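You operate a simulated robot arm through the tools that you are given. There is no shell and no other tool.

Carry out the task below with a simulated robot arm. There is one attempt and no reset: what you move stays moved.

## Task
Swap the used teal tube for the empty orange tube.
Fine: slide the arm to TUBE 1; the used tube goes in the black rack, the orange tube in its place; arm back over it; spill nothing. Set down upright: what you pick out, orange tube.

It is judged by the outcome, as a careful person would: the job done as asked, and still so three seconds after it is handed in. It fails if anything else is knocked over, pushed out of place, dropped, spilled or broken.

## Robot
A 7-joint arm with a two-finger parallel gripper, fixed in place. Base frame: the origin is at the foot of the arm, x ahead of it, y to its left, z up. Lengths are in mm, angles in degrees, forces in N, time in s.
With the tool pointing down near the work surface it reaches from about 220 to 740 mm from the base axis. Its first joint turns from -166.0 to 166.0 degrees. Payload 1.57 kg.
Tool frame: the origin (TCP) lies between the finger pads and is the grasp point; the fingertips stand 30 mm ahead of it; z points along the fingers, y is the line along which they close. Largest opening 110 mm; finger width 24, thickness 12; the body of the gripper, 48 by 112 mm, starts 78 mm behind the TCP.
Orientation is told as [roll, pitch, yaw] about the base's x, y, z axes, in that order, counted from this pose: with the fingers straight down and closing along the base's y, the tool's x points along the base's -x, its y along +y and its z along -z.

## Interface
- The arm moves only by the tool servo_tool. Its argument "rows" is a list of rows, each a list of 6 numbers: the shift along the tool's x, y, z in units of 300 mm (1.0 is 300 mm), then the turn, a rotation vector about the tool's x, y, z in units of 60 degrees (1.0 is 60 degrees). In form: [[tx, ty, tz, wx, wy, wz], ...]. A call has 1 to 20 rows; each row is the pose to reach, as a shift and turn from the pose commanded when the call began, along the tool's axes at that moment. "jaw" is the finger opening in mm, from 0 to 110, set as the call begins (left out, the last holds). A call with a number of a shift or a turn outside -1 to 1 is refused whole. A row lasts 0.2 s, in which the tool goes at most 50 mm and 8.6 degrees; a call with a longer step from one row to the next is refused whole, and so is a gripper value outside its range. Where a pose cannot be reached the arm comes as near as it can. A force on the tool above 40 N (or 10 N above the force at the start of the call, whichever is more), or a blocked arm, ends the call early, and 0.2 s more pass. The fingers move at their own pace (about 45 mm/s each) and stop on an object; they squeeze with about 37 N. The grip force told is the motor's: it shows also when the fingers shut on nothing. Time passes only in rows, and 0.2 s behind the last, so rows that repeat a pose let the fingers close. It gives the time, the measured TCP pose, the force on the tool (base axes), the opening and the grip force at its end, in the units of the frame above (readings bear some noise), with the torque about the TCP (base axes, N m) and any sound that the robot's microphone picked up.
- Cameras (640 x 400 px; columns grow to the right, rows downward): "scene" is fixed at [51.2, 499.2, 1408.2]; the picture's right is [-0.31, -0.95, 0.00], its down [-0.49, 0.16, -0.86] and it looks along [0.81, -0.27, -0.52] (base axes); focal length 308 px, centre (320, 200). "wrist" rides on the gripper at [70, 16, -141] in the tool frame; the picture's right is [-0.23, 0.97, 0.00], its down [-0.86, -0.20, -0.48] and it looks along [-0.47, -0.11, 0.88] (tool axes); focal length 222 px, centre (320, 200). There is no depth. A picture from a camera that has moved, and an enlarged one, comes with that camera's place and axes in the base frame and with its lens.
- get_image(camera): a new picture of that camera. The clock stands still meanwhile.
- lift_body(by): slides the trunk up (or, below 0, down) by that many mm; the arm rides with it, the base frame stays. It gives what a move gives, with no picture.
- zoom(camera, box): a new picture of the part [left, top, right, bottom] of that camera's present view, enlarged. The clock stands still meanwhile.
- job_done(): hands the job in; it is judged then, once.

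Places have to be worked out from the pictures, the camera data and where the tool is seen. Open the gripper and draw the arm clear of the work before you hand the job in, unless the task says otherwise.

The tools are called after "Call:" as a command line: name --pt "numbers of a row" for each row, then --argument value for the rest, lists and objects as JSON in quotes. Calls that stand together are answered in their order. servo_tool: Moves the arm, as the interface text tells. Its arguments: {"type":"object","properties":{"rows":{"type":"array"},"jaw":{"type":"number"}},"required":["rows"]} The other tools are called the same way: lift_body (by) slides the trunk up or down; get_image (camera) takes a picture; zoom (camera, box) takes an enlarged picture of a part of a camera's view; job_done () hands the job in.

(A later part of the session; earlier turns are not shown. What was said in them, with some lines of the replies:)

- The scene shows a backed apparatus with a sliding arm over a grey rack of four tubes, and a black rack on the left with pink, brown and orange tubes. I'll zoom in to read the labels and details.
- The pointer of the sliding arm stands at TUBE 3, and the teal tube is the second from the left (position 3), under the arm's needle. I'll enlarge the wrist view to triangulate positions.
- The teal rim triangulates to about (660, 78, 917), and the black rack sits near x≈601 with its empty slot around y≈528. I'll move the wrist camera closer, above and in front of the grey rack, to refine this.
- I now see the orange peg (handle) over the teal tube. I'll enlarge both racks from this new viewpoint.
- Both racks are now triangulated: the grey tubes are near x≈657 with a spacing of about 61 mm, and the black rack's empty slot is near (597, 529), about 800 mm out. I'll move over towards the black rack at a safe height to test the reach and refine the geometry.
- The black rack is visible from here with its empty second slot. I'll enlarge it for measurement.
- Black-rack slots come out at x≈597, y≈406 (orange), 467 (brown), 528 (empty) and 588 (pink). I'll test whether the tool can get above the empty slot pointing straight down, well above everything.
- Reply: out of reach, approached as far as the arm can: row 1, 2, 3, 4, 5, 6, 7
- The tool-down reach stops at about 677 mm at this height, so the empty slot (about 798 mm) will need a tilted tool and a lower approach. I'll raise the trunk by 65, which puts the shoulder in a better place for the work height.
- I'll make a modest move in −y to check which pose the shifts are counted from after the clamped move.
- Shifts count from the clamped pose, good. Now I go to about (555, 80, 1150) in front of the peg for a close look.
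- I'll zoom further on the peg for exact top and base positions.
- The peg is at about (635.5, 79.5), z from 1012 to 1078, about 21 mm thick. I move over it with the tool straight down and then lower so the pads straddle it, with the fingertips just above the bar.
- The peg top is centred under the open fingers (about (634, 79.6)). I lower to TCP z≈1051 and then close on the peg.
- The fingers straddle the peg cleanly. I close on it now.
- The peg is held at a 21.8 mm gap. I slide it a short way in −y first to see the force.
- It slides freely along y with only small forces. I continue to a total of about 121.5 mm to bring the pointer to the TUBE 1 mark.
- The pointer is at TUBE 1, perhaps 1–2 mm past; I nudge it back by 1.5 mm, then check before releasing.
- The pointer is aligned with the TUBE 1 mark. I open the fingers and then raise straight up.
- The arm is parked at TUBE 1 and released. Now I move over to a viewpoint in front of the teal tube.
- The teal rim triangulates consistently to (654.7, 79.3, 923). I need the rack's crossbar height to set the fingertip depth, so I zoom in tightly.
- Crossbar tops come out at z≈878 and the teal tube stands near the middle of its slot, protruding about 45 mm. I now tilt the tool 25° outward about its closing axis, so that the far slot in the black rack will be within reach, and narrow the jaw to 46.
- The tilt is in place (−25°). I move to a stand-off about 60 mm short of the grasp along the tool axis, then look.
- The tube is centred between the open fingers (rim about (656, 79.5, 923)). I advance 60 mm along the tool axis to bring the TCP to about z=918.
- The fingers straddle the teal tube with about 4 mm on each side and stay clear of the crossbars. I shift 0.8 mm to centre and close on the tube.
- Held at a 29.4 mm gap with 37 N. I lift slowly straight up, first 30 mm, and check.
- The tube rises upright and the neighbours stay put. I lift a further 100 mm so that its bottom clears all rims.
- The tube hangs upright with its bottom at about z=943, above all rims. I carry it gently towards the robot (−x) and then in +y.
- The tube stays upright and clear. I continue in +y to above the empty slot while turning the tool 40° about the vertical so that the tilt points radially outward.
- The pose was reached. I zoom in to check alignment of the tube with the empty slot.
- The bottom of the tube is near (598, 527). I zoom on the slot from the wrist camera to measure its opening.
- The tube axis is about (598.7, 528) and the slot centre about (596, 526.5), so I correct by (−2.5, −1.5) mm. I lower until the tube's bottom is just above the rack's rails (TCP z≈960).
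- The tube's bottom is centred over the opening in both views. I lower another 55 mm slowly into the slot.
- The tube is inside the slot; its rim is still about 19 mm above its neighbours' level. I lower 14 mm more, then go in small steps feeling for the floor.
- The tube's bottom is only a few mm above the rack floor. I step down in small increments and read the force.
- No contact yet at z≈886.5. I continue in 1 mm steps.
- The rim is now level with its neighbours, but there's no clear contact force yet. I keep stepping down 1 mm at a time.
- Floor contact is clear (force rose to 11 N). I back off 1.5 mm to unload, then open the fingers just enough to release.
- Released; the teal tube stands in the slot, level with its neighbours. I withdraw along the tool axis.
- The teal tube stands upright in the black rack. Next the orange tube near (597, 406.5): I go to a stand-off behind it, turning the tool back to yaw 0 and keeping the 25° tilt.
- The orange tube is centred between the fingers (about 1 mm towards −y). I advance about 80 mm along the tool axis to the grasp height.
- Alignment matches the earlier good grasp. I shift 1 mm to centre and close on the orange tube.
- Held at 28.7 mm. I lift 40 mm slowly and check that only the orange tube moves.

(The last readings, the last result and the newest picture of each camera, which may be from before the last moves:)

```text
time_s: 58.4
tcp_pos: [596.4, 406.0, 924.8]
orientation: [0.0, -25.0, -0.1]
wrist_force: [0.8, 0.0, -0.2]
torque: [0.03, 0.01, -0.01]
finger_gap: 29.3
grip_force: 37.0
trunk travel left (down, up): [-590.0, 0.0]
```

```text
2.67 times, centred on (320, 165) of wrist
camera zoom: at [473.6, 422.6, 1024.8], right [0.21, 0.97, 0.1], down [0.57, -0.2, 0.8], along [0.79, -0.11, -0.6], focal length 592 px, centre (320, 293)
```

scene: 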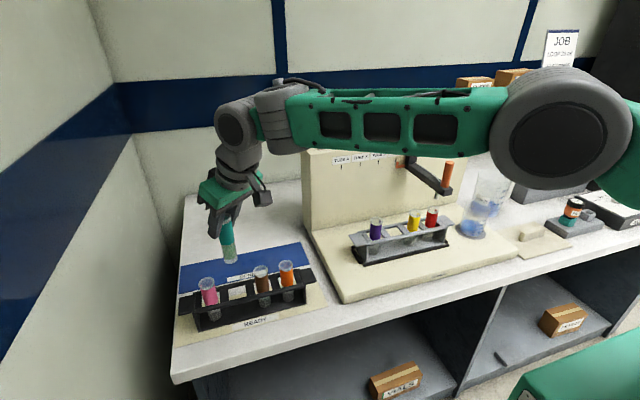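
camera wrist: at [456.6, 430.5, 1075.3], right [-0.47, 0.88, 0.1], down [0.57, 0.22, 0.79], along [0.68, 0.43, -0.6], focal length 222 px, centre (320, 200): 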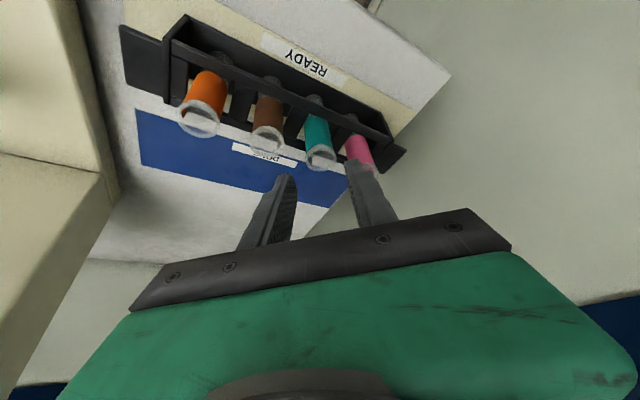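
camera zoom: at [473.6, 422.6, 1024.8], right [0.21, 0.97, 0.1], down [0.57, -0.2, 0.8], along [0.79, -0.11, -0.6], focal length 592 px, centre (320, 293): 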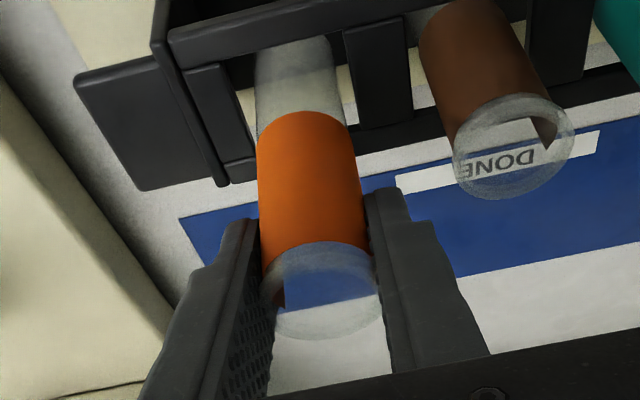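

It lifts cleanly. I raise it a further 125 mm, above every rim.

Call:
servo_tool --pt "-0.0056 0 -0.0121 0 0 0" --pt "-0.0169 0 -0.0363 0 0 0" --pt "-0.0338 0 -0.0725 0 0 0" --pt "-0.0549 0 -0.1178 0 0 0" --pt "-0.0789 0 -0.1692 0 0 0" --pt "-0.1028 0 -0.2205 0 0 0" --pt "-0.1268 0 -0.2719 0 0 0" --pt "-0.1479 0 -0.3172 0 0 0" --pt "-0.1634 0 -0.3504 0 0 0" --pt "-0.1719 0 -0.3686 0 0 0" --pt "-0.1761 0 -0.3776 0 0 0" --pt "-0.1761 0 -0.3776 0 0 0"

Call:
get_image --camera "scene"

```text
time_s: 61.0
tcp_pos: [595.7, 405.0, 1050.4]
orientation: [0.0, -25.0, 0.0]
wrist_force: [0.4, -0.1, 0.4]
torque: [0.03, 0.01, -0.04]
finger_gap: 29.3
grip_force: 37.1
trunk travel left (down, up): [-590.0, 0.0]
```

```text
taken
```

scene: 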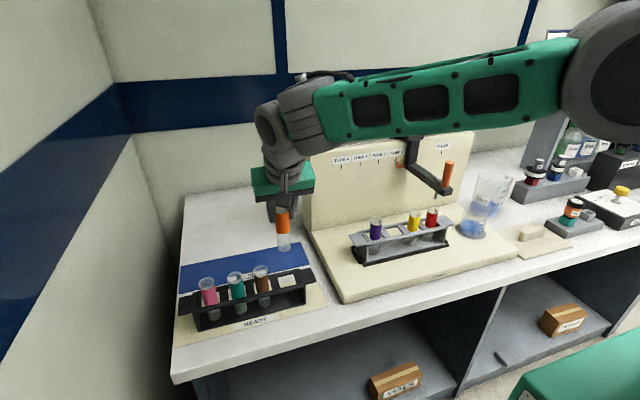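

I carry the orange tube back in −y along the front, well clear of the racks.

Call:
servo_tool --pt "0 -0.0133 0 0 0 0" --pt "0 -0.04 0 0 0 0" --pt "0 -0.08 0 0 0 0" --pt "0 -0.1333 0 0 0 0" --pt "0 -0.1933 0 0 0 0" --pt "0 -0.2533 0 0 0 0" --pt "0 -0.3167 0 0 0 0" --pt "0 -0.38 0 0 0 0" --pt "0 -0.4433 0 0 0 0" --pt "0 -0.5067 0 0 0 0" --pt "0 -0.57 0 0 0 0" --pt "0 -0.6333 0 0 0 0" --pt "0 -0.6967 0 0 0 0" --pt "0 -0.76 0 0 0 0" --pt "0 -0.82 0 0 0 0" --pt "0 -0.8733 0 0 0 0" --pt "0 -0.92 0 0 0 0" --pt "0 -0.96 0 0 0 0" --pt "0 -0.9867 0 0 0 0" --pt "0 -1.0 0 0 0 0"

Call:
zoom --camera "scene" --box '[320, 110, 480, 270]'

Call:
get_image --camera "wrist"

```text
time_s: 65.2
tcp_pos: [596.5, 106.4, 1050.0]
orientation: [0.1, -25.0, 0.1]
wrist_force: [0.5, 0.1, 0.3]
torque: [0.0, 0.04, 0.0]
finger_gap: 29.2
grip_force: 36.6
trunk travel left (down, up): [-590.0, 0.0]
```

```text
2.50 times, centred on (400, 190) of scene
camera zoom: at [51.2, 499.2, 1408.2], right [-0.31, -0.95, 0.0], down [-0.49, 0.16, -0.86], along [0.81, -0.27, -0.52], focal length 770 px, centre (120, 225)
```

zoom: 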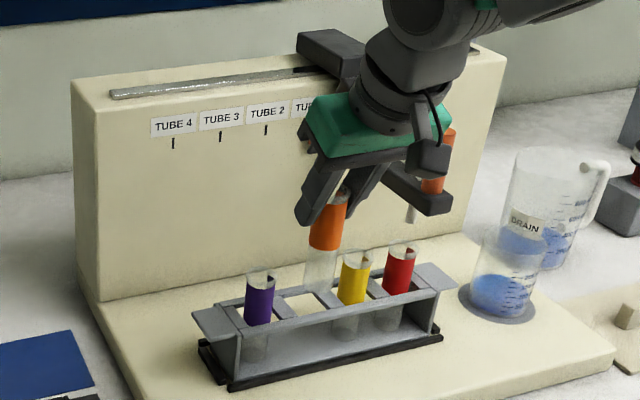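

```text
taken
camera wrist: at [474.1, 123.1, 1149.1], right [0.21, 0.97, 0.1], down [0.57, -0.2, 0.8], along [0.79, -0.11, -0.6], focal length 222 px, centre (320, 200)
```

wrist: 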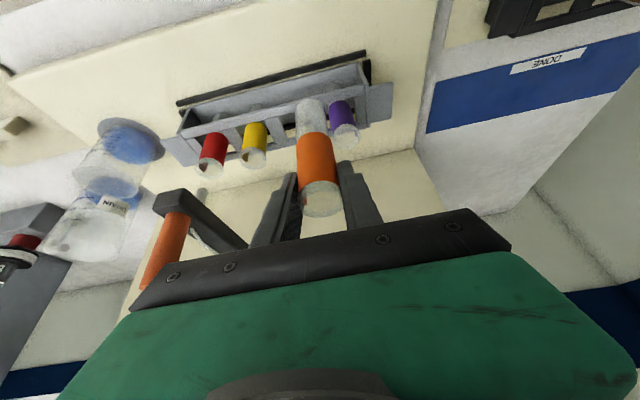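

I move in over the empty TUBE 3 slot, still above the rims.

Call:
servo_tool --pt "-0.0083 -0.0044 0.0039 0 0 0" --pt "-0.025 -0.0132 0.0116 0 0 0" --pt "-0.05 -0.0263 0.0233 0 0 0" --pt "-0.0783 -0.0412 0.0365 0 0 0" --pt "-0.1066 -0.0561 0.0497 0 0 0" --pt "-0.1332 -0.0702 0.0621 0 0 0" --pt "-0.1532 -0.0807 0.0714 0 0 0" --pt "-0.1632 -0.0859 0.076 0 0 0" --pt "-0.1665 -0.0877 0.0776 0 0 0" --pt "-0.1665 -0.0877 0.0776 0 0 0"

Call:
zoom --camera "scene" --box '[350, 150, 460, 270]'

Call:
zoom --camera "wrist" --box '[220, 40, 420, 220]'

```text
time_s: 67.4
tcp_pos: [651.9, 79.6, 1050.8]
orientation: [0.0, -25.0, 0.0]
wrist_force: [0.1, -0.8, -0.3]
torque: [-0.01, -0.01, 0.0]
finger_gap: 29.4
grip_force: 36.8
trunk travel left (down, up): [-590.0, 0.0]
```

```text
3.33 times, centred on (405, 210) of scene
camera zoom: at [51.2, 499.2, 1408.2], right [-0.31, -0.95, 0.0], down [-0.49, 0.16, -0.86], along [0.81, -0.27, -0.52], focal length 1026 px, centre (37, 167)
```

zoom: 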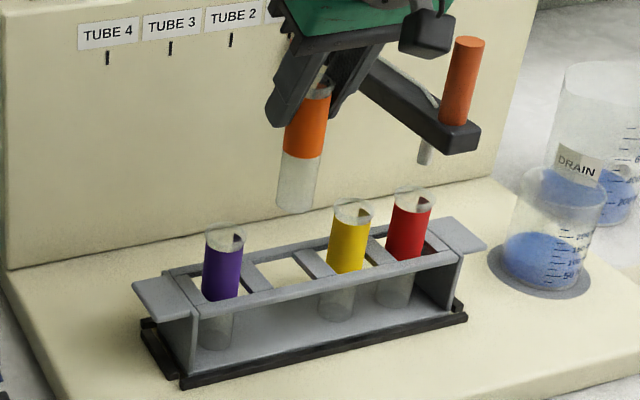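

```text
2.22 times, centred on (320, 130) of wrist
camera zoom: at [529.1, 96.0, 1149.3], right [0.21, 0.97, 0.1], down [0.57, -0.2, 0.8], along [0.79, -0.11, -0.6], focal length 494 px, centre (320, 356)
```

zoom: 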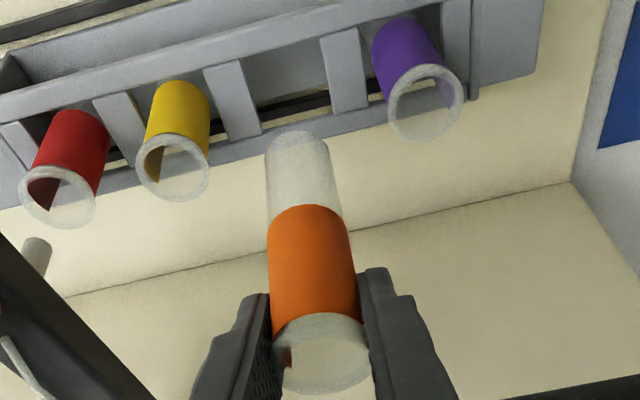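

The tube's bottom is at about (650, 80.6), against a slot centre of about (652, 80). I shift 1 mm and lower until the bottom is just above the rails.

Call:
servo_tool --pt "0.004 0 0.009 0 0 0" --pt "0.012 -0.0003 0.0269 0 0 0" --pt "0.024 -0.0006 0.0539 0 0 0" --pt "0.0376 -0.0009 0.0844 0 0 0" --pt "0.0513 -0.0012 0.1149 0 0 0" --pt "0.0641 -0.0013 0.1437 0 0 0" --pt "0.0737 -0.0013 0.1652 0 0 0" --pt "0.0785 -0.0013 0.176 0 0 0" --pt "0.0801 -0.0013 0.1796 0 0 0" --pt "0.0801 -0.0013 0.1796 0 0 0"

Call:
zoom --camera "scene" --box '[360, 180, 440, 250]'

Call:
zoom --camera "wrist" --box '[230, 50, 410, 210]'

```text
time_s: 69.6
tcp_pos: [653.3, 77.9, 990.7]
orientation: [0.0, -25.0, 0.1]
wrist_force: [0.1, 0.5, 0.1]
torque: [-0.02, -0.03, 0.02]
finger_gap: 29.6
grip_force: 36.7
trunk travel left (down, up): [-590.0, 0.0]
```

```text
5.71 times, centred on (400, 215) of scene
camera zoom: at [51.2, 499.2, 1408.2], right [-0.31, -0.95, 0.0], down [-0.49, 0.16, -0.86], along [0.81, -0.27, -0.52], focal length 1759 px, centre (-137, 114)
```

zoom: 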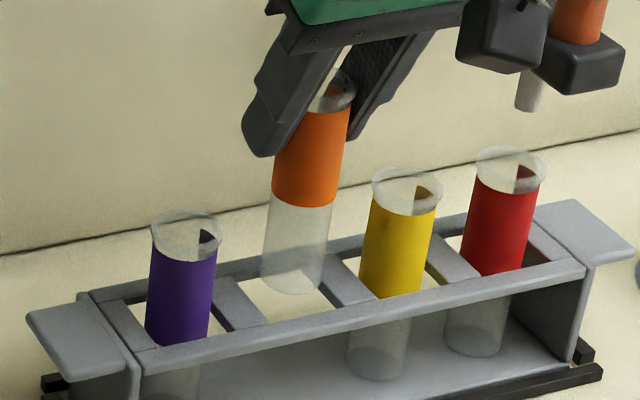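

```text
2.50 times, centred on (320, 130) of wrist
camera zoom: at [529.5, 94.9, 1090.1], right [0.21, 0.97, 0.1], down [0.57, -0.2, 0.8], along [0.79, -0.11, -0.6], focal length 555 px, centre (320, 375)
```

zoom: 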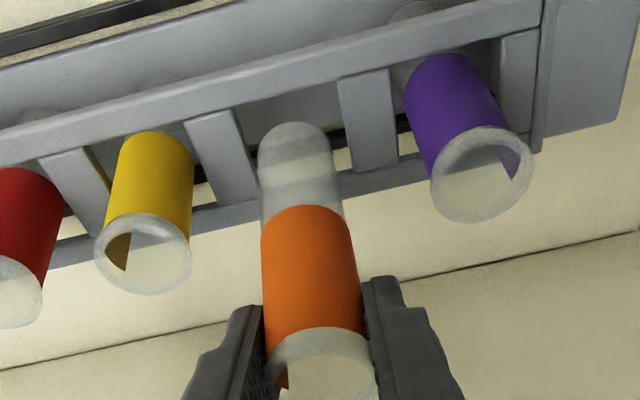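

The bottom is centred over the opening in both views. I lower 55 mm into the slot.

Call:
servo_tool --pt "0.0042 0.0005 0.0091 0 0 0" --pt "0.0113 0.001 0.0242 0 0 0" --pt "0.0211 0.001 0.0453 0 0 0" --pt "0.031 0.001 0.0665 0 0 0" --pt "0.0409 0.001 0.0876 0 0 0" --pt "0.0507 0.001 0.1088 0 0 0" --pt "0.0606 0.001 0.1299 0 0 0" --pt "0.069 0.001 0.148 0 0 0" --pt "0.0747 0.001 0.1601 0 0 0" --pt "0.0775 0.001 0.1662 0 0 0" --pt "0.0775 0.001 0.1662 0 0 0"

Call:
zoom --camera "scene" --box '[360, 190, 440, 260]'

Call:
zoom --camera "wrist" --box '[230, 60, 410, 220]'

```text
time_s: 72.0
tcp_pos: [652.1, 78.1, 935.5]
orientation: [0.0, -25.0, 0.0]
wrist_force: [0.6, 0.5, 0.2]
torque: [-0.02, 0.02, -0.03]
finger_gap: 29.4
grip_force: 36.4
trunk travel left (down, up): [-590.0, 0.0]
```

```text
5.71 times, centred on (400, 225) of scene
camera zoom: at [51.2, 499.2, 1408.2], right [-0.31, -0.95, 0.0], down [-0.49, 0.16, -0.86], along [0.81, -0.27, -0.52], focal length 1759 px, centre (-137, 57)
```

zoom: 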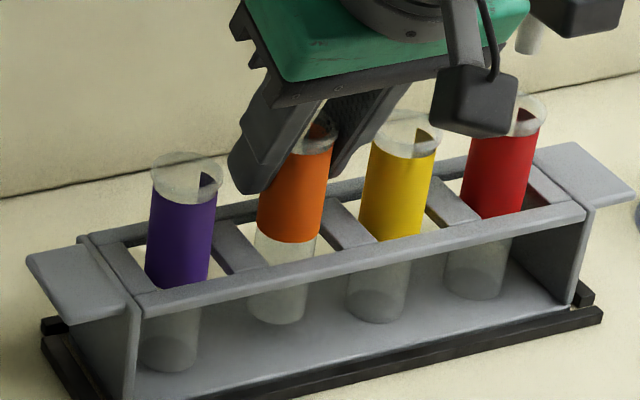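

```text
2.50 times, centred on (320, 140) of wrist
camera zoom: at [530.2, 95.3, 1035.2], right [0.21, 0.97, 0.1], down [0.57, -0.2, 0.79], along [0.79, -0.11, -0.6], focal length 555 px, centre (320, 350)
```

zoom: 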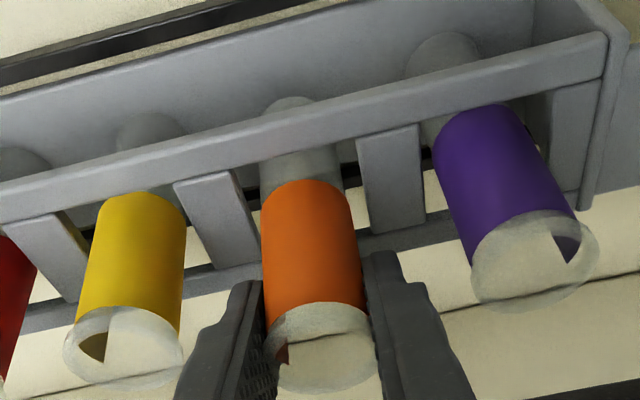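

It is in the slot without contact. I lower 15 mm, then step down in 1 mm increments until it touches the floor.

Call:
servo_tool --pt "0.0042 0 0.0091 0 0 0" --pt "0.0099 0 0.0211 0 0 0" --pt "0.0155 0 0.0332 0 0 0" --pt "0.0197 0 0.0423 0 0 0" --pt "0.0211 0 0.0453 0 0 0" --pt "0.0211 0 0.0453 0 0 0"

Call:
servo_tool --pt "0.0014 0 0.003 0 0 0" --pt "0.0014 0 0.003 0 0 0"

Call:
servo_tool --pt "0.0014 0 0.003 0 0 0" --pt "0.0014 0 0.003 0 0 0"

```text
time_s: 73.4
tcp_pos: [652.1, 80.7, 922.3]
orientation: [0.0, -25.1, 0.0]
wrist_force: [-1.3, -0.2, 6.0]
torque: [-0.05, 0.15, 0.01]
finger_gap: 29.3
grip_force: 36.8
trunk travel left (down, up): [-590.0, 0.0]
```

```text
time_s: 74.0
tcp_pos: [653.0, 79.2, 921.5]
orientation: [0.0, -25.2, 0.0]
wrist_force: [0.7, 0.8, 12.8]
torque: [0.02, 0.06, -0.01]
finger_gap: 29.3
grip_force: 36.9
trunk travel left (down, up): [-590.0, 0.0]
```

```text
time_s: 74.6
tcp_pos: [652.1, 81.1, 921.8]
orientation: [0.0, -25.3, -0.1]
wrist_force: [0.3, -0.7, 21.2]
torque: [0.04, 0.03, 0.01]
finger_gap: 29.3
grip_force: 37.6
trunk travel left (down, up): [-590.0, 0.0]
```

Contact came early (z≈921.5, 21 N), about 4 mm higher than I expected. I back off 2 mm and look at the tube's level relative to its neighbours.

Call:
servo_tool --pt "-0.0028 0 -0.006 0 0 0" --pt "-0.0042 0 -0.009 0 0 0" --pt "-0.0042 0 -0.009 0 0 0"

Call:
zoom --camera "scene" --box '[370, 205, 430, 255]'

Call:
zoom --camera "wrist" --box '[230, 60, 410, 220]'

```text
time_s: 75.4
tcp_pos: [651.8, 79.9, 921.4]
orientation: [0.1, -24.9, 0.1]
wrist_force: [4.6, 0.4, 9.1]
torque: [0.1, -0.34, -0.04]
finger_gap: 29.0
grip_force: 36.9
trunk travel left (down, up): [-590.0, 0.0]
```

```text
8.00 times, centred on (400, 230) of scene
camera zoom: at [51.2, 499.2, 1408.2], right [-0.31, -0.95, 0.0], down [-0.49, 0.16, -0.86], along [0.81, -0.27, -0.52], focal length 2463 px, centre (-320, -40)
```

zoom: 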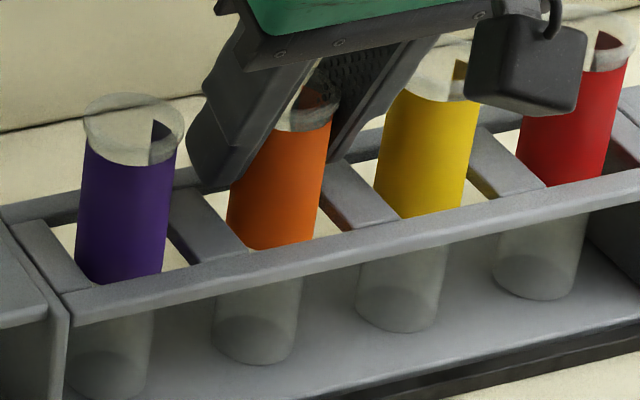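

```text
2.50 times, centred on (320, 140) of wrist
camera zoom: at [529.4, 96.0, 1021.5], right [0.21, 0.97, 0.1], down [0.57, -0.2, 0.79], along [0.79, -0.11, -0.6], focal length 555 px, centre (320, 350)
```

zoom: 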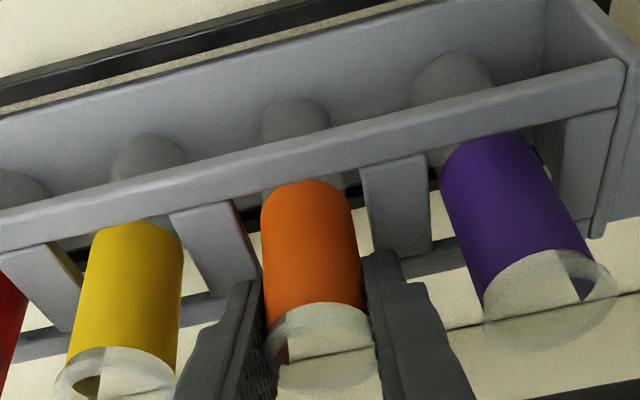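

The tube's bottom is in line with its neighbours' bottoms, so it is standing on the rack floor. I ease up another 1 mm to unload and read the force again.

Call:
servo_tool --pt "-0.0014 0 -0.003 0 0 0" --pt "-0.0014 0 -0.003 0 0 0" --pt "-0.0014 0 -0.003 0 0 0"

```text
time_s: 76.2
tcp_pos: [650.8, 78.2, 922.2]
orientation: [0.0, -24.8, 0.0]
wrist_force: [-0.1, 1.6, 1.4]
torque: [0.06, 0.06, -0.04]
finger_gap: 29.0
grip_force: 36.9
trunk travel left (down, up): [-590.0, 0.0]
```

The force is down to 1.4 N, so the tube rests on the floor. I open the fingers to release it.

Call:
servo_tool --pt "0 0 0 0 0 0" --pt "0 0 0 0 0 0" --pt "0 0 0 0 0 0" --jaw 42

Call:
zoom --camera "scene" --box '[370, 205, 430, 255]'

Call:
zoom --camera "wrist" --box '[230, 60, 410, 220]'

```text
time_s: 77.0
tcp_pos: [651.9, 79.0, 922.4]
orientation: [0.0, -25.1, 0.0]
wrist_force: [0.7, -0.6, -0.3]
torque: [0.01, 0.0, -0.04]
finger_gap: 42.1
grip_force: 0.1
trunk travel left (down, up): [-590.0, 0.0]
```

```text
8.00 times, centred on (400, 230) of scene
camera zoom: at [51.2, 499.2, 1408.2], right [-0.31, -0.95, 0.0], down [-0.49, 0.16, -0.86], along [0.81, -0.27, -0.52], focal length 2463 px, centre (-320, -40)
```

zoom: 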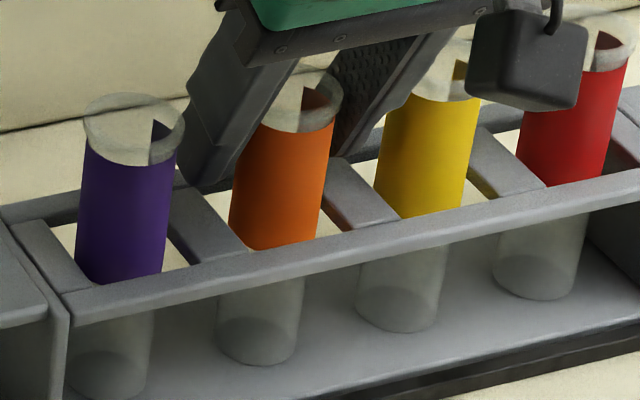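

```text
2.50 times, centred on (320, 140) of wrist
camera zoom: at [529.9, 95.6, 1022.7], right [0.21, 0.97, 0.1], down [0.57, -0.2, 0.79], along [0.79, -0.11, -0.6], focal length 555 px, centre (320, 350)
```

zoom: 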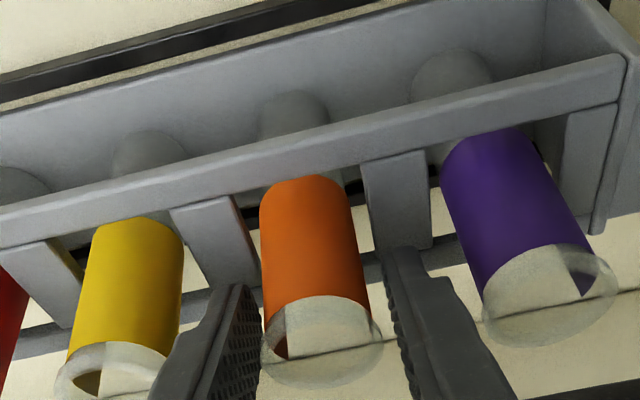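

The orange tube stands upright, level with the others. I withdraw along the tool axis.

Call:
servo_tool --pt "0 0 -0.015 0 0 0" --pt "0 0 -0.045 0 0 0" --pt "0 0 -0.09 0 0 0" --pt "0 0 -0.15 0 0 0" --pt "0 0 -0.22 0 0 0" --pt "0 0 -0.3 0 0 0" --pt "0 0 -0.38 0 0 0" --pt "0 0 -0.44 0 0 0" --pt "0 0 -0.46 0 0 0" --jaw 42

Call:
zoom --camera "scene" --box '[350, 170, 450, 260]'

Call:
get_image --camera "wrist"

```text
time_s: 79.0
tcp_pos: [593.5, 79.0, 1047.6]
orientation: [0.0, -25.0, 0.0]
wrist_force: [0.1, 0.2, 0.1]
torque: [0.0, -0.04, -0.02]
finger_gap: 41.8
grip_force: 0.0
trunk travel left (down, up): [-590.0, 0.0]
```

```text
4.44 times, centred on (400, 215) of scene
camera zoom: at [51.2, 499.2, 1408.2], right [-0.31, -0.95, 0.0], down [-0.49, 0.16, -0.86], along [0.81, -0.27, -0.52], focal length 1368 px, centre (-36, 133)
```

zoom: 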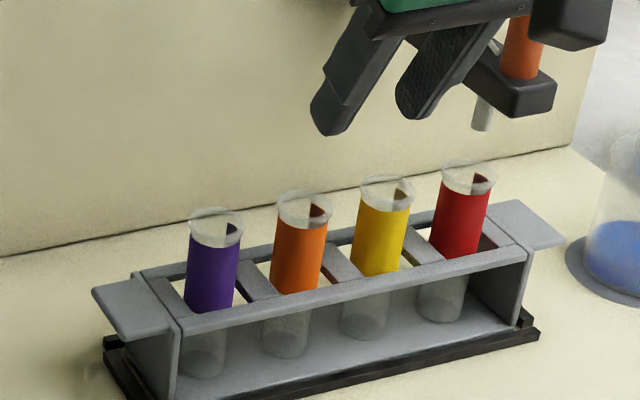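

```text
taken
camera wrist: at [471.1, 95.8, 1146.8], right [0.21, 0.97, 0.1], down [0.57, -0.2, 0.8], along [0.79, -0.11, -0.6], focal length 222 px, centre (320, 200)
```

wrist: 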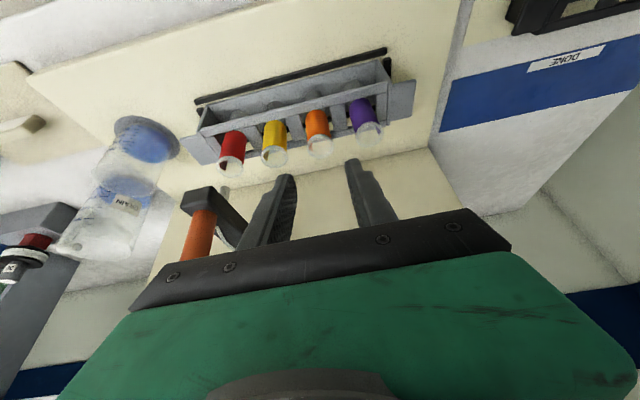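

Both tubes are placed. Now I raise and level the tool, ready to return to the peg.

Call:
servo_tool --pt "-0.02 0 -0.043 0 0 0" --pt "-0.06 0 -0.1287 0 0.04 0" --pt "-0.1 0 -0.2145 0 0.14 0" --pt "-0.135 0 -0.2895 0 0.26 0" --pt "-0.1479 0 -0.3172 0 0.36 0" --pt "-0.1479 0 -0.3172 0 0.4167 0" --pt "-0.1479 0 -0.3172 0 0.4167 0" --jaw 60

```text
time_s: 80.6
tcp_pos: [593.7, 79.4, 1152.9]
orientation: [0.0, 0.1, -0.1]
wrist_force: [-0.4, 0.4, -0.4]
torque: [0.01, -0.05, 0.0]
finger_gap: 60.2
grip_force: 0.0
trunk travel left (down, up): [-590.0, 0.0]
```

Level again at (593.7, 79.4, 1153). I move over the peg at about (635, −40.5).

Call:
servo_tool --pt "-0.01 -0.03 0 0 0 0" --pt "-0.04 -0.11 0 0 0 0" --pt "-0.07 -0.2 0 0 0 0" --pt "-0.1 -0.29 0 0 0 0" --pt "-0.13 -0.37 0 0 0 0" --pt "-0.1377 -0.4 0 0 0 0" --pt "-0.1377 -0.4 0 0 0 0" --jaw 60

Call:
zoom --camera "wrist" --box '[260, 100, 380, 220]'

Call:
zoom --camera "scene" --box '[350, 100, 490, 220]'

```text
time_s: 82.2
tcp_pos: [635.8, -40.5, 1153.4]
orientation: [0.0, 0.0, 0.0]
wrist_force: [-0.3, -0.5, -0.2]
torque: [0.0, 0.0, 0.04]
finger_gap: 60.0
grip_force: 0.2
trunk travel left (down, up): [-590.0, 0.0]
```

```text
3.33 times, centred on (320, 160) of wrist
camera zoom: at [567.1, -23.5, 1294.5], right [0.23, 0.97, 0.0], down [0.86, -0.2, 0.48], along [0.47, -0.11, -0.88], focal length 740 px, centre (320, 333)
```

zoom: 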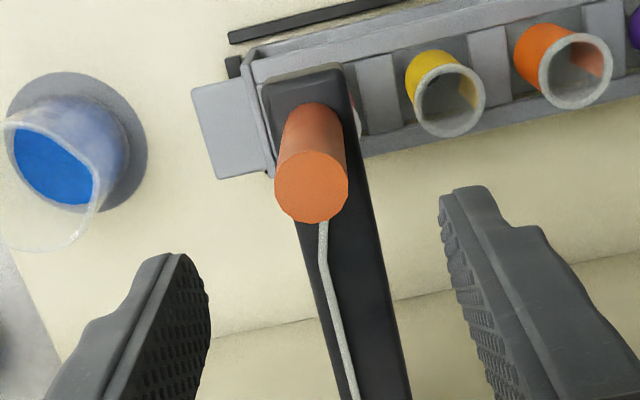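

```text
3.33 times, centred on (420, 160) of scene
camera zoom: at [51.2, 499.2, 1408.2], right [-0.31, -0.95, 0.0], down [-0.49, 0.16, -0.86], along [0.81, -0.27, -0.52], focal length 1026 px, centre (-13, 333)
```

zoom: 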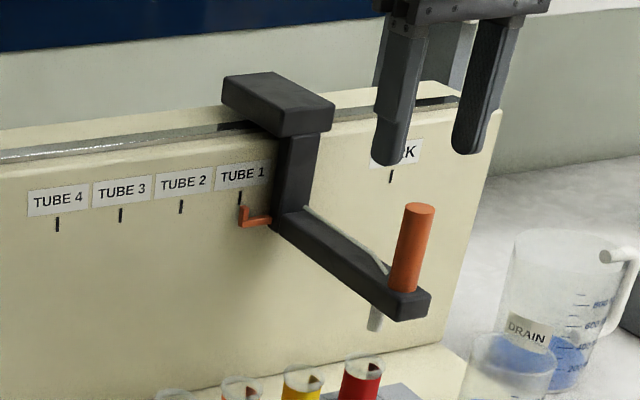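

The peg is between the fingers. I descend to z≈1052 and close.

Call:
servo_tool --pt "0 -0.003 0.06 0 0 0" --pt "0 -0.004 0.15 0 0 0" --pt "0 -0.004 0.24 0 0 0" --pt "0 -0.004 0.3 0 0 0" --pt "0 -0.004 0.33 0 0 0" --pt "0 -0.004 0.336 0 0 0" --pt "0 -0.004 0.336 0 0 0" --jaw 60

Call:
zoom --camera "scene" --box '[350, 110, 490, 220]'

Call:
servo_tool --pt "0 0 0 0 0 0" --pt "0 0 0 0 0 0" --pt "0 0 0 0 0 0" --pt "0 0 0 0 0 0" --pt "0 0 0 0 0 0" --jaw 10

```text
time_s: 83.8
tcp_pos: [635.3, -41.1, 1052.9]
orientation: [0.0, 0.1, -0.1]
wrist_force: [-1.1, 0.6, -0.6]
torque: [0.04, 0.01, -0.01]
finger_gap: 59.9
grip_force: 0.0
trunk travel left (down, up): [-590.0, 0.0]
```

```text
3.64 times, centred on (420, 165) of scene
camera zoom: at [51.2, 499.2, 1408.2], right [-0.31, -0.95, 0.0], down [-0.49, 0.16, -0.86], along [0.81, -0.27, -0.52], focal length 1120 px, centre (-44, 327)
```

zoom: 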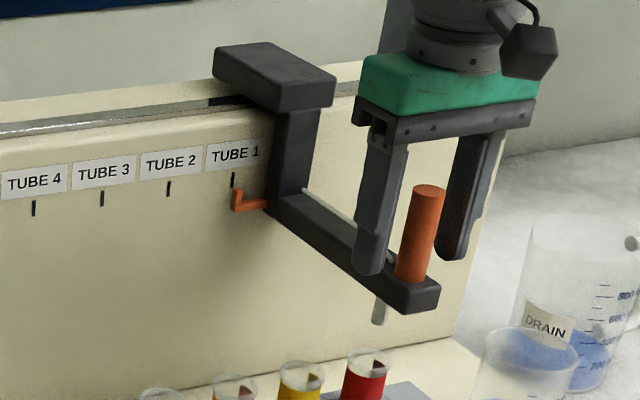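

```text
time_s: 85.0
tcp_pos: [634.9, -40.9, 1053.0]
orientation: [0.0, 0.0, -0.1]
wrist_force: [0.0, 0.6, 0.1]
torque: [-0.01, -0.01, 0.05]
finger_gap: 21.7
grip_force: 34.7
trunk travel left (down, up): [-590.0, 0.0]
```

The peg is held. I slide it back in +y by about 120.5 mm to TUBE 3.

Call:
servo_tool --pt "0 0.02 0 0 0 0" --pt "0 0.06 0 0 0 0" --pt "0 0.11 0 0 0 0" --pt "0 0.17 0 0 0 0" --pt "0 0.23 0 0 0 0" --pt "0 0.29 0 0 0 0" --pt "0 0.34 0 0 0 0" --pt "0 0.375 0 0 0 0" --pt "0 0.395 0 0 0 0" --pt "0 0.402 0 0 0 0" --pt "0 0.402 0 0 0 0"

Call:
zoom --camera "scene" --box '[320, 140, 420, 210]'

Call:
zoom --camera "scene" --box '[350, 150, 450, 260]'

```text
time_s: 87.4
tcp_pos: [634.4, 79.3, 1052.1]
orientation: [-0.1, -0.1, 0.0]
wrist_force: [-4.3, -1.0, 5.3]
torque: [-0.1, -0.67, 0.03]
finger_gap: 21.9
grip_force: 34.6
trunk travel left (down, up): [-590.0, 0.0]
```

```text
5.71 times, centred on (370, 175) of scene
camera zoom: at [51.2, 499.2, 1408.2], right [-0.31, -0.95, 0.0], down [-0.49, 0.16, -0.86], along [0.81, -0.27, -0.52], focal length 1759 px, centre (34, 343)
```

zoom: 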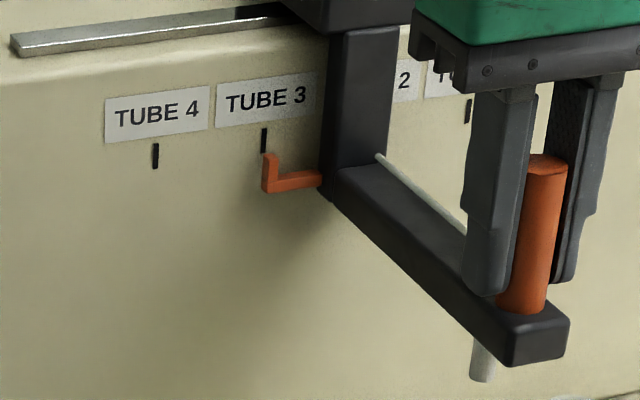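

```text
3.64 times, centred on (400, 205) of scene
camera zoom: at [51.2, 499.2, 1408.2], right [-0.31, -0.95, 0.0], down [-0.49, 0.16, -0.86], along [0.81, -0.27, -0.52], focal length 1120 px, centre (29, 182)
```

zoom: 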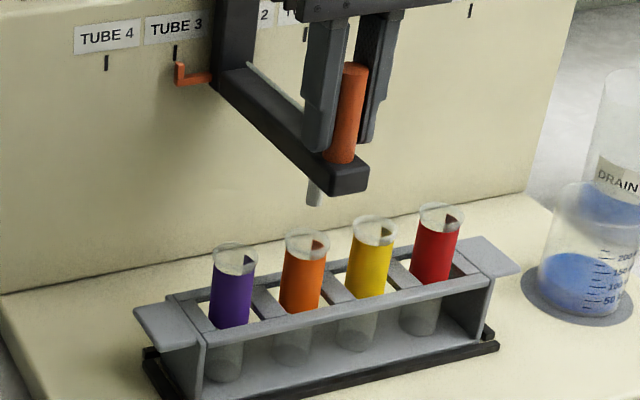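

The pointer is back at the TUBE 3 mark. I compare a tight view with the one taken before I moved anything.

Call:
zoom --camera "scene" --box '[380, 160, 430, 210]'

Call:
zoom --camera "scene" --box '[345, 145, 395, 185]'

```text
8.00 times, centred on (405, 185) of scene
camera zoom: at [51.2, 499.2, 1408.2], right [-0.31, -0.95, 0.0], down [-0.49, 0.16, -0.86], along [0.81, -0.27, -0.52], focal length 2463 px, centre (-360, 320)
```

zoom: 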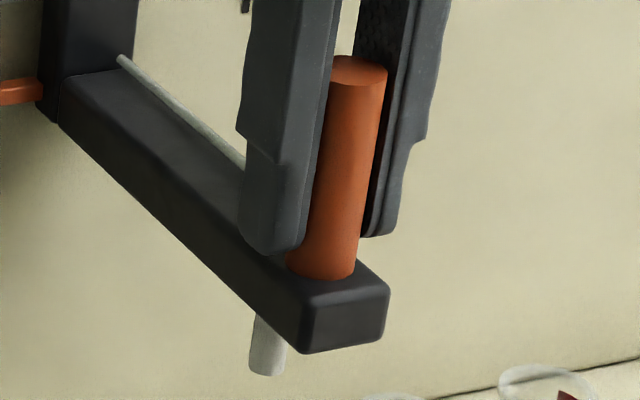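

```text
10.00 times, centred on (370, 165) of scene
camera zoom: at [51.2, 499.2, 1408.2], right [-0.31, -0.95, 0.0], down [-0.49, 0.16, -0.86], along [0.81, -0.27, -0.52], focal length 3079 px, centre (-180, 550)
```

zoom: 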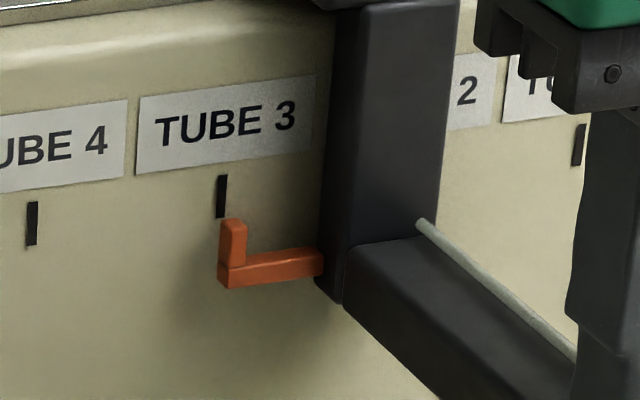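

The bar sits about 0.8 mm to the right of where it first was. I nudge it +0.8 mm, then check again.

Call:
servo_tool --pt "0 0.0015 0 0 0 0" --pt "0 0.003 0 0 0 0" --pt "0 0.003 0 0 0 0"

Call:
zoom --camera "scene" --box '[380, 160, 430, 210]'

```text
time_s: 88.2
tcp_pos: [635.2, 79.7, 1053.5]
orientation: [0.0, -0.1, 0.0]
wrist_force: [-3.2, -1.0, 6.8]
torque: [-0.07, -0.52, -0.02]
finger_gap: 21.7
grip_force: 34.9
trunk travel left (down, up): [-590.0, 0.0]
```

```text
8.00 times, centred on (405, 185) of scene
camera zoom: at [51.2, 499.2, 1408.2], right [-0.31, -0.95, 0.0], down [-0.49, 0.16, -0.86], along [0.81, -0.27, -0.52], focal length 2463 px, centre (-360, 320)
```

zoom: 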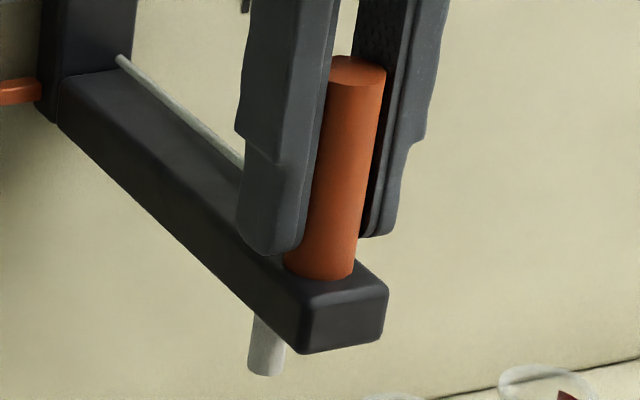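

It now matches the original position. I open the fingers and raise straight up off the peg.

Call:
servo_tool --pt "0 0 0 0 0 0" --pt "0 0 0 0 0 0" --pt "0 0 0 0 0 0" --pt "0 0 -0.02 0 0 0" --pt "0 0 -0.08 0 0 0" --pt "0 0 -0.17 0 0 0" --pt "0 0 -0.26 0 0 0" --pt "0 0 -0.33 0 0 0" --pt "0 0 -0.36 0 0 0" --jaw 60

Call:
zoom --camera "scene" --box '[320, 140, 420, 210]'

Call:
zoom --camera "scene" --box '[380, 160, 430, 210]'

```text
time_s: 90.2
tcp_pos: [636.0, 80.0, 1161.4]
orientation: [0.0, 0.1, 0.1]
wrist_force: [0.5, 0.6, -0.2]
torque: [-0.03, -0.02, 0.01]
finger_gap: 60.1
grip_force: 0.0
trunk travel left (down, up): [-590.0, 0.0]
```

```text
5.71 times, centred on (370, 175) of scene
camera zoom: at [51.2, 499.2, 1408.2], right [-0.31, -0.95, 0.0], down [-0.49, 0.16, -0.86], along [0.81, -0.27, -0.52], focal length 1759 px, centre (34, 343)
```

zoom: 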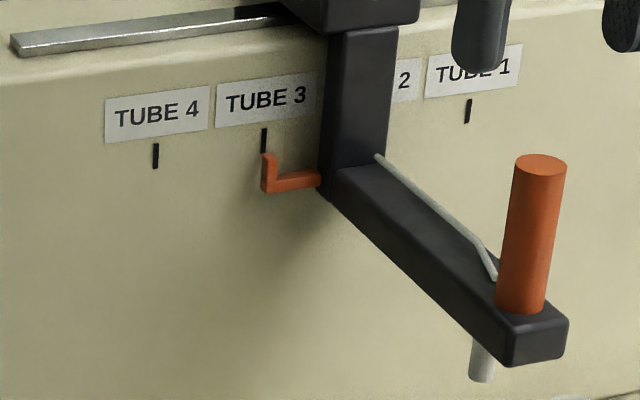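

```text
8.00 times, centred on (405, 185) of scene
camera zoom: at [51.2, 499.2, 1408.2], right [-0.31, -0.95, 0.0], down [-0.49, 0.16, -0.86], along [0.81, -0.27, -0.52], focal length 2463 px, centre (-360, 320)
```

zoom: 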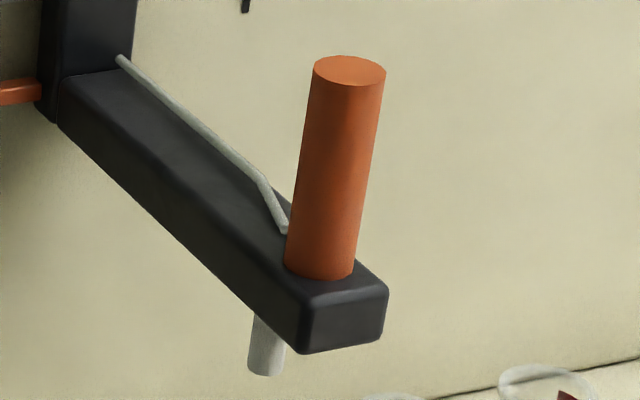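

The sliding arm is exactly where it began, over the orange tube. I draw the robot arm back clear of the work and take final pictures.

Call:
servo_tool --pt "0.05 0 -0.03 0 0 0" --pt "0.15 0 -0.07 0 0 0" --pt "0.28 0 -0.12 0 0 0" --pt "0.42 0 -0.17 0 0 0" --pt "0.56 0 -0.22 0 0 0" --pt "0.68 0 -0.26 0 0 0" --pt "0.75 0 -0.28 0 0 0" --pt "0.77 0 -0.28 0 0 0" --jaw 60

Call:
get_image --camera "scene"

Call:
zoom --camera "scene" --box '[340, 150, 480, 270]'

Call:
zoom --camera "scene" --box '[170, 240, 330, 350]'

Call:
zoom --camera "wrist" --box '[230, 150, 410, 260]'

```text
time_s: 92.0
tcp_pos: [404.6, 80.7, 1244.2]
orientation: [0.0, -0.1, 0.0]
wrist_force: [-0.7, -0.4, -0.3]
torque: [0.0, -0.03, 0.04]
finger_gap: 60.1
grip_force: 0.0
trunk travel left (down, up): [-590.0, 0.0]
```

```text
taken
```

scene: 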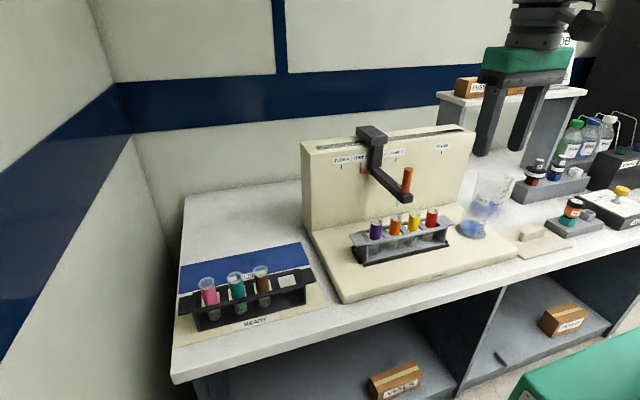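

```text
3.33 times, centred on (410, 210) of scene
camera zoom: at [51.2, 499.2, 1408.2], right [-0.31, -0.95, 0.0], down [-0.49, 0.16, -0.86], along [0.81, -0.27, -0.52], focal length 1026 px, centre (20, 167)
```

zoom: 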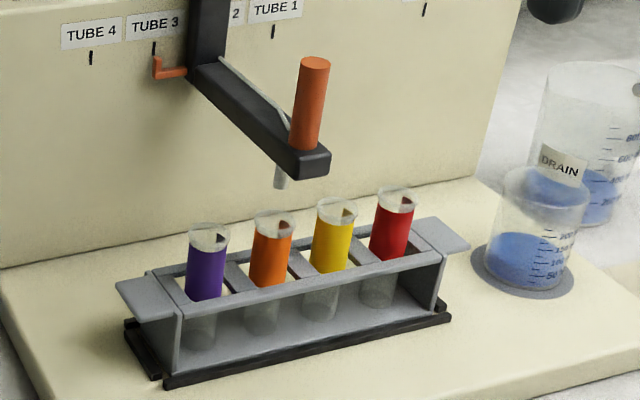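

```text
3.64 times, centred on (250, 295) of scene
camera zoom: at [51.2, 499.2, 1408.2], right [-0.31, -0.95, 0.0], down [-0.49, 0.16, -0.86], along [0.81, -0.27, -0.52], focal length 1120 px, centre (574, -146)
```

zoom: 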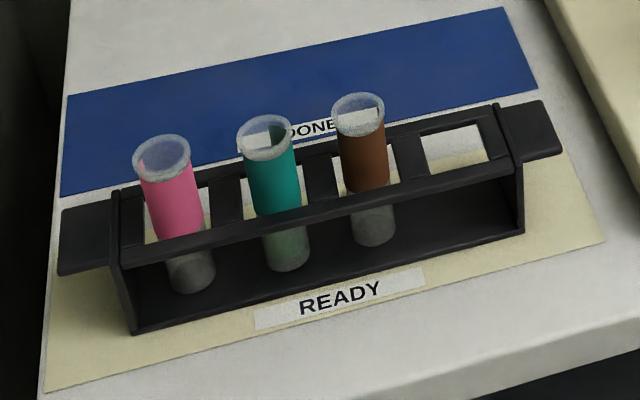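

```text
3.56 times, centred on (320, 205) of wrist
camera zoom: at [334.8, 96.4, 1385.7], right [0.23, 0.97, 0.0], down [0.85, -0.2, 0.48], along [0.47, -0.11, -0.88], focal length 790 px, centre (320, 182)
```

zoom: 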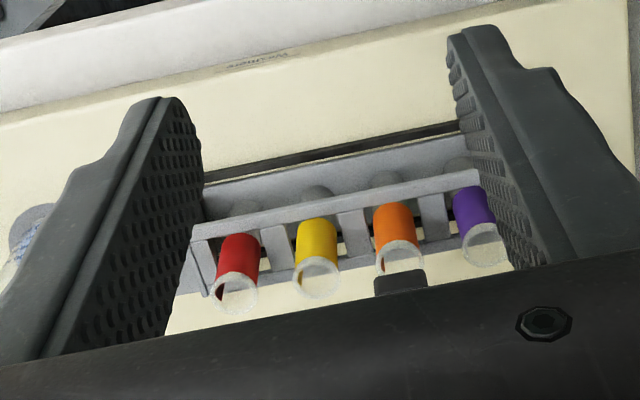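

The teal tube stands upright in the black rack and the orange tube is in the TUBE 3 slot. The arm's pointer is at TUBE 3, over the orange tube. The other tubes and racks look to be where they were, I see no spill, and the gripper is open and clear, so I hand the job in.

Call:
job_done

```text
The job is handed in.
```

The swap is finished and handed in. The used teal tube is upright in the black rack, in the slot between the pink and brown tubes. The empty orange tube is upright in the TUBE 3 slot where the teal one was.

- **Sliding arm:** I slid it to TUBE 1 for the swap, then back to its starting position with the pointer on TUBE 3, over the orange tube.
- **Spills and neighbours:** The final pictures show no spill and nothing else knocked over or moved.
- **Robot:** The gripper is open and drawn back clear of the work. The trunk is 65 mm higher than at the start; I raised it to reach the black rack and left it there.
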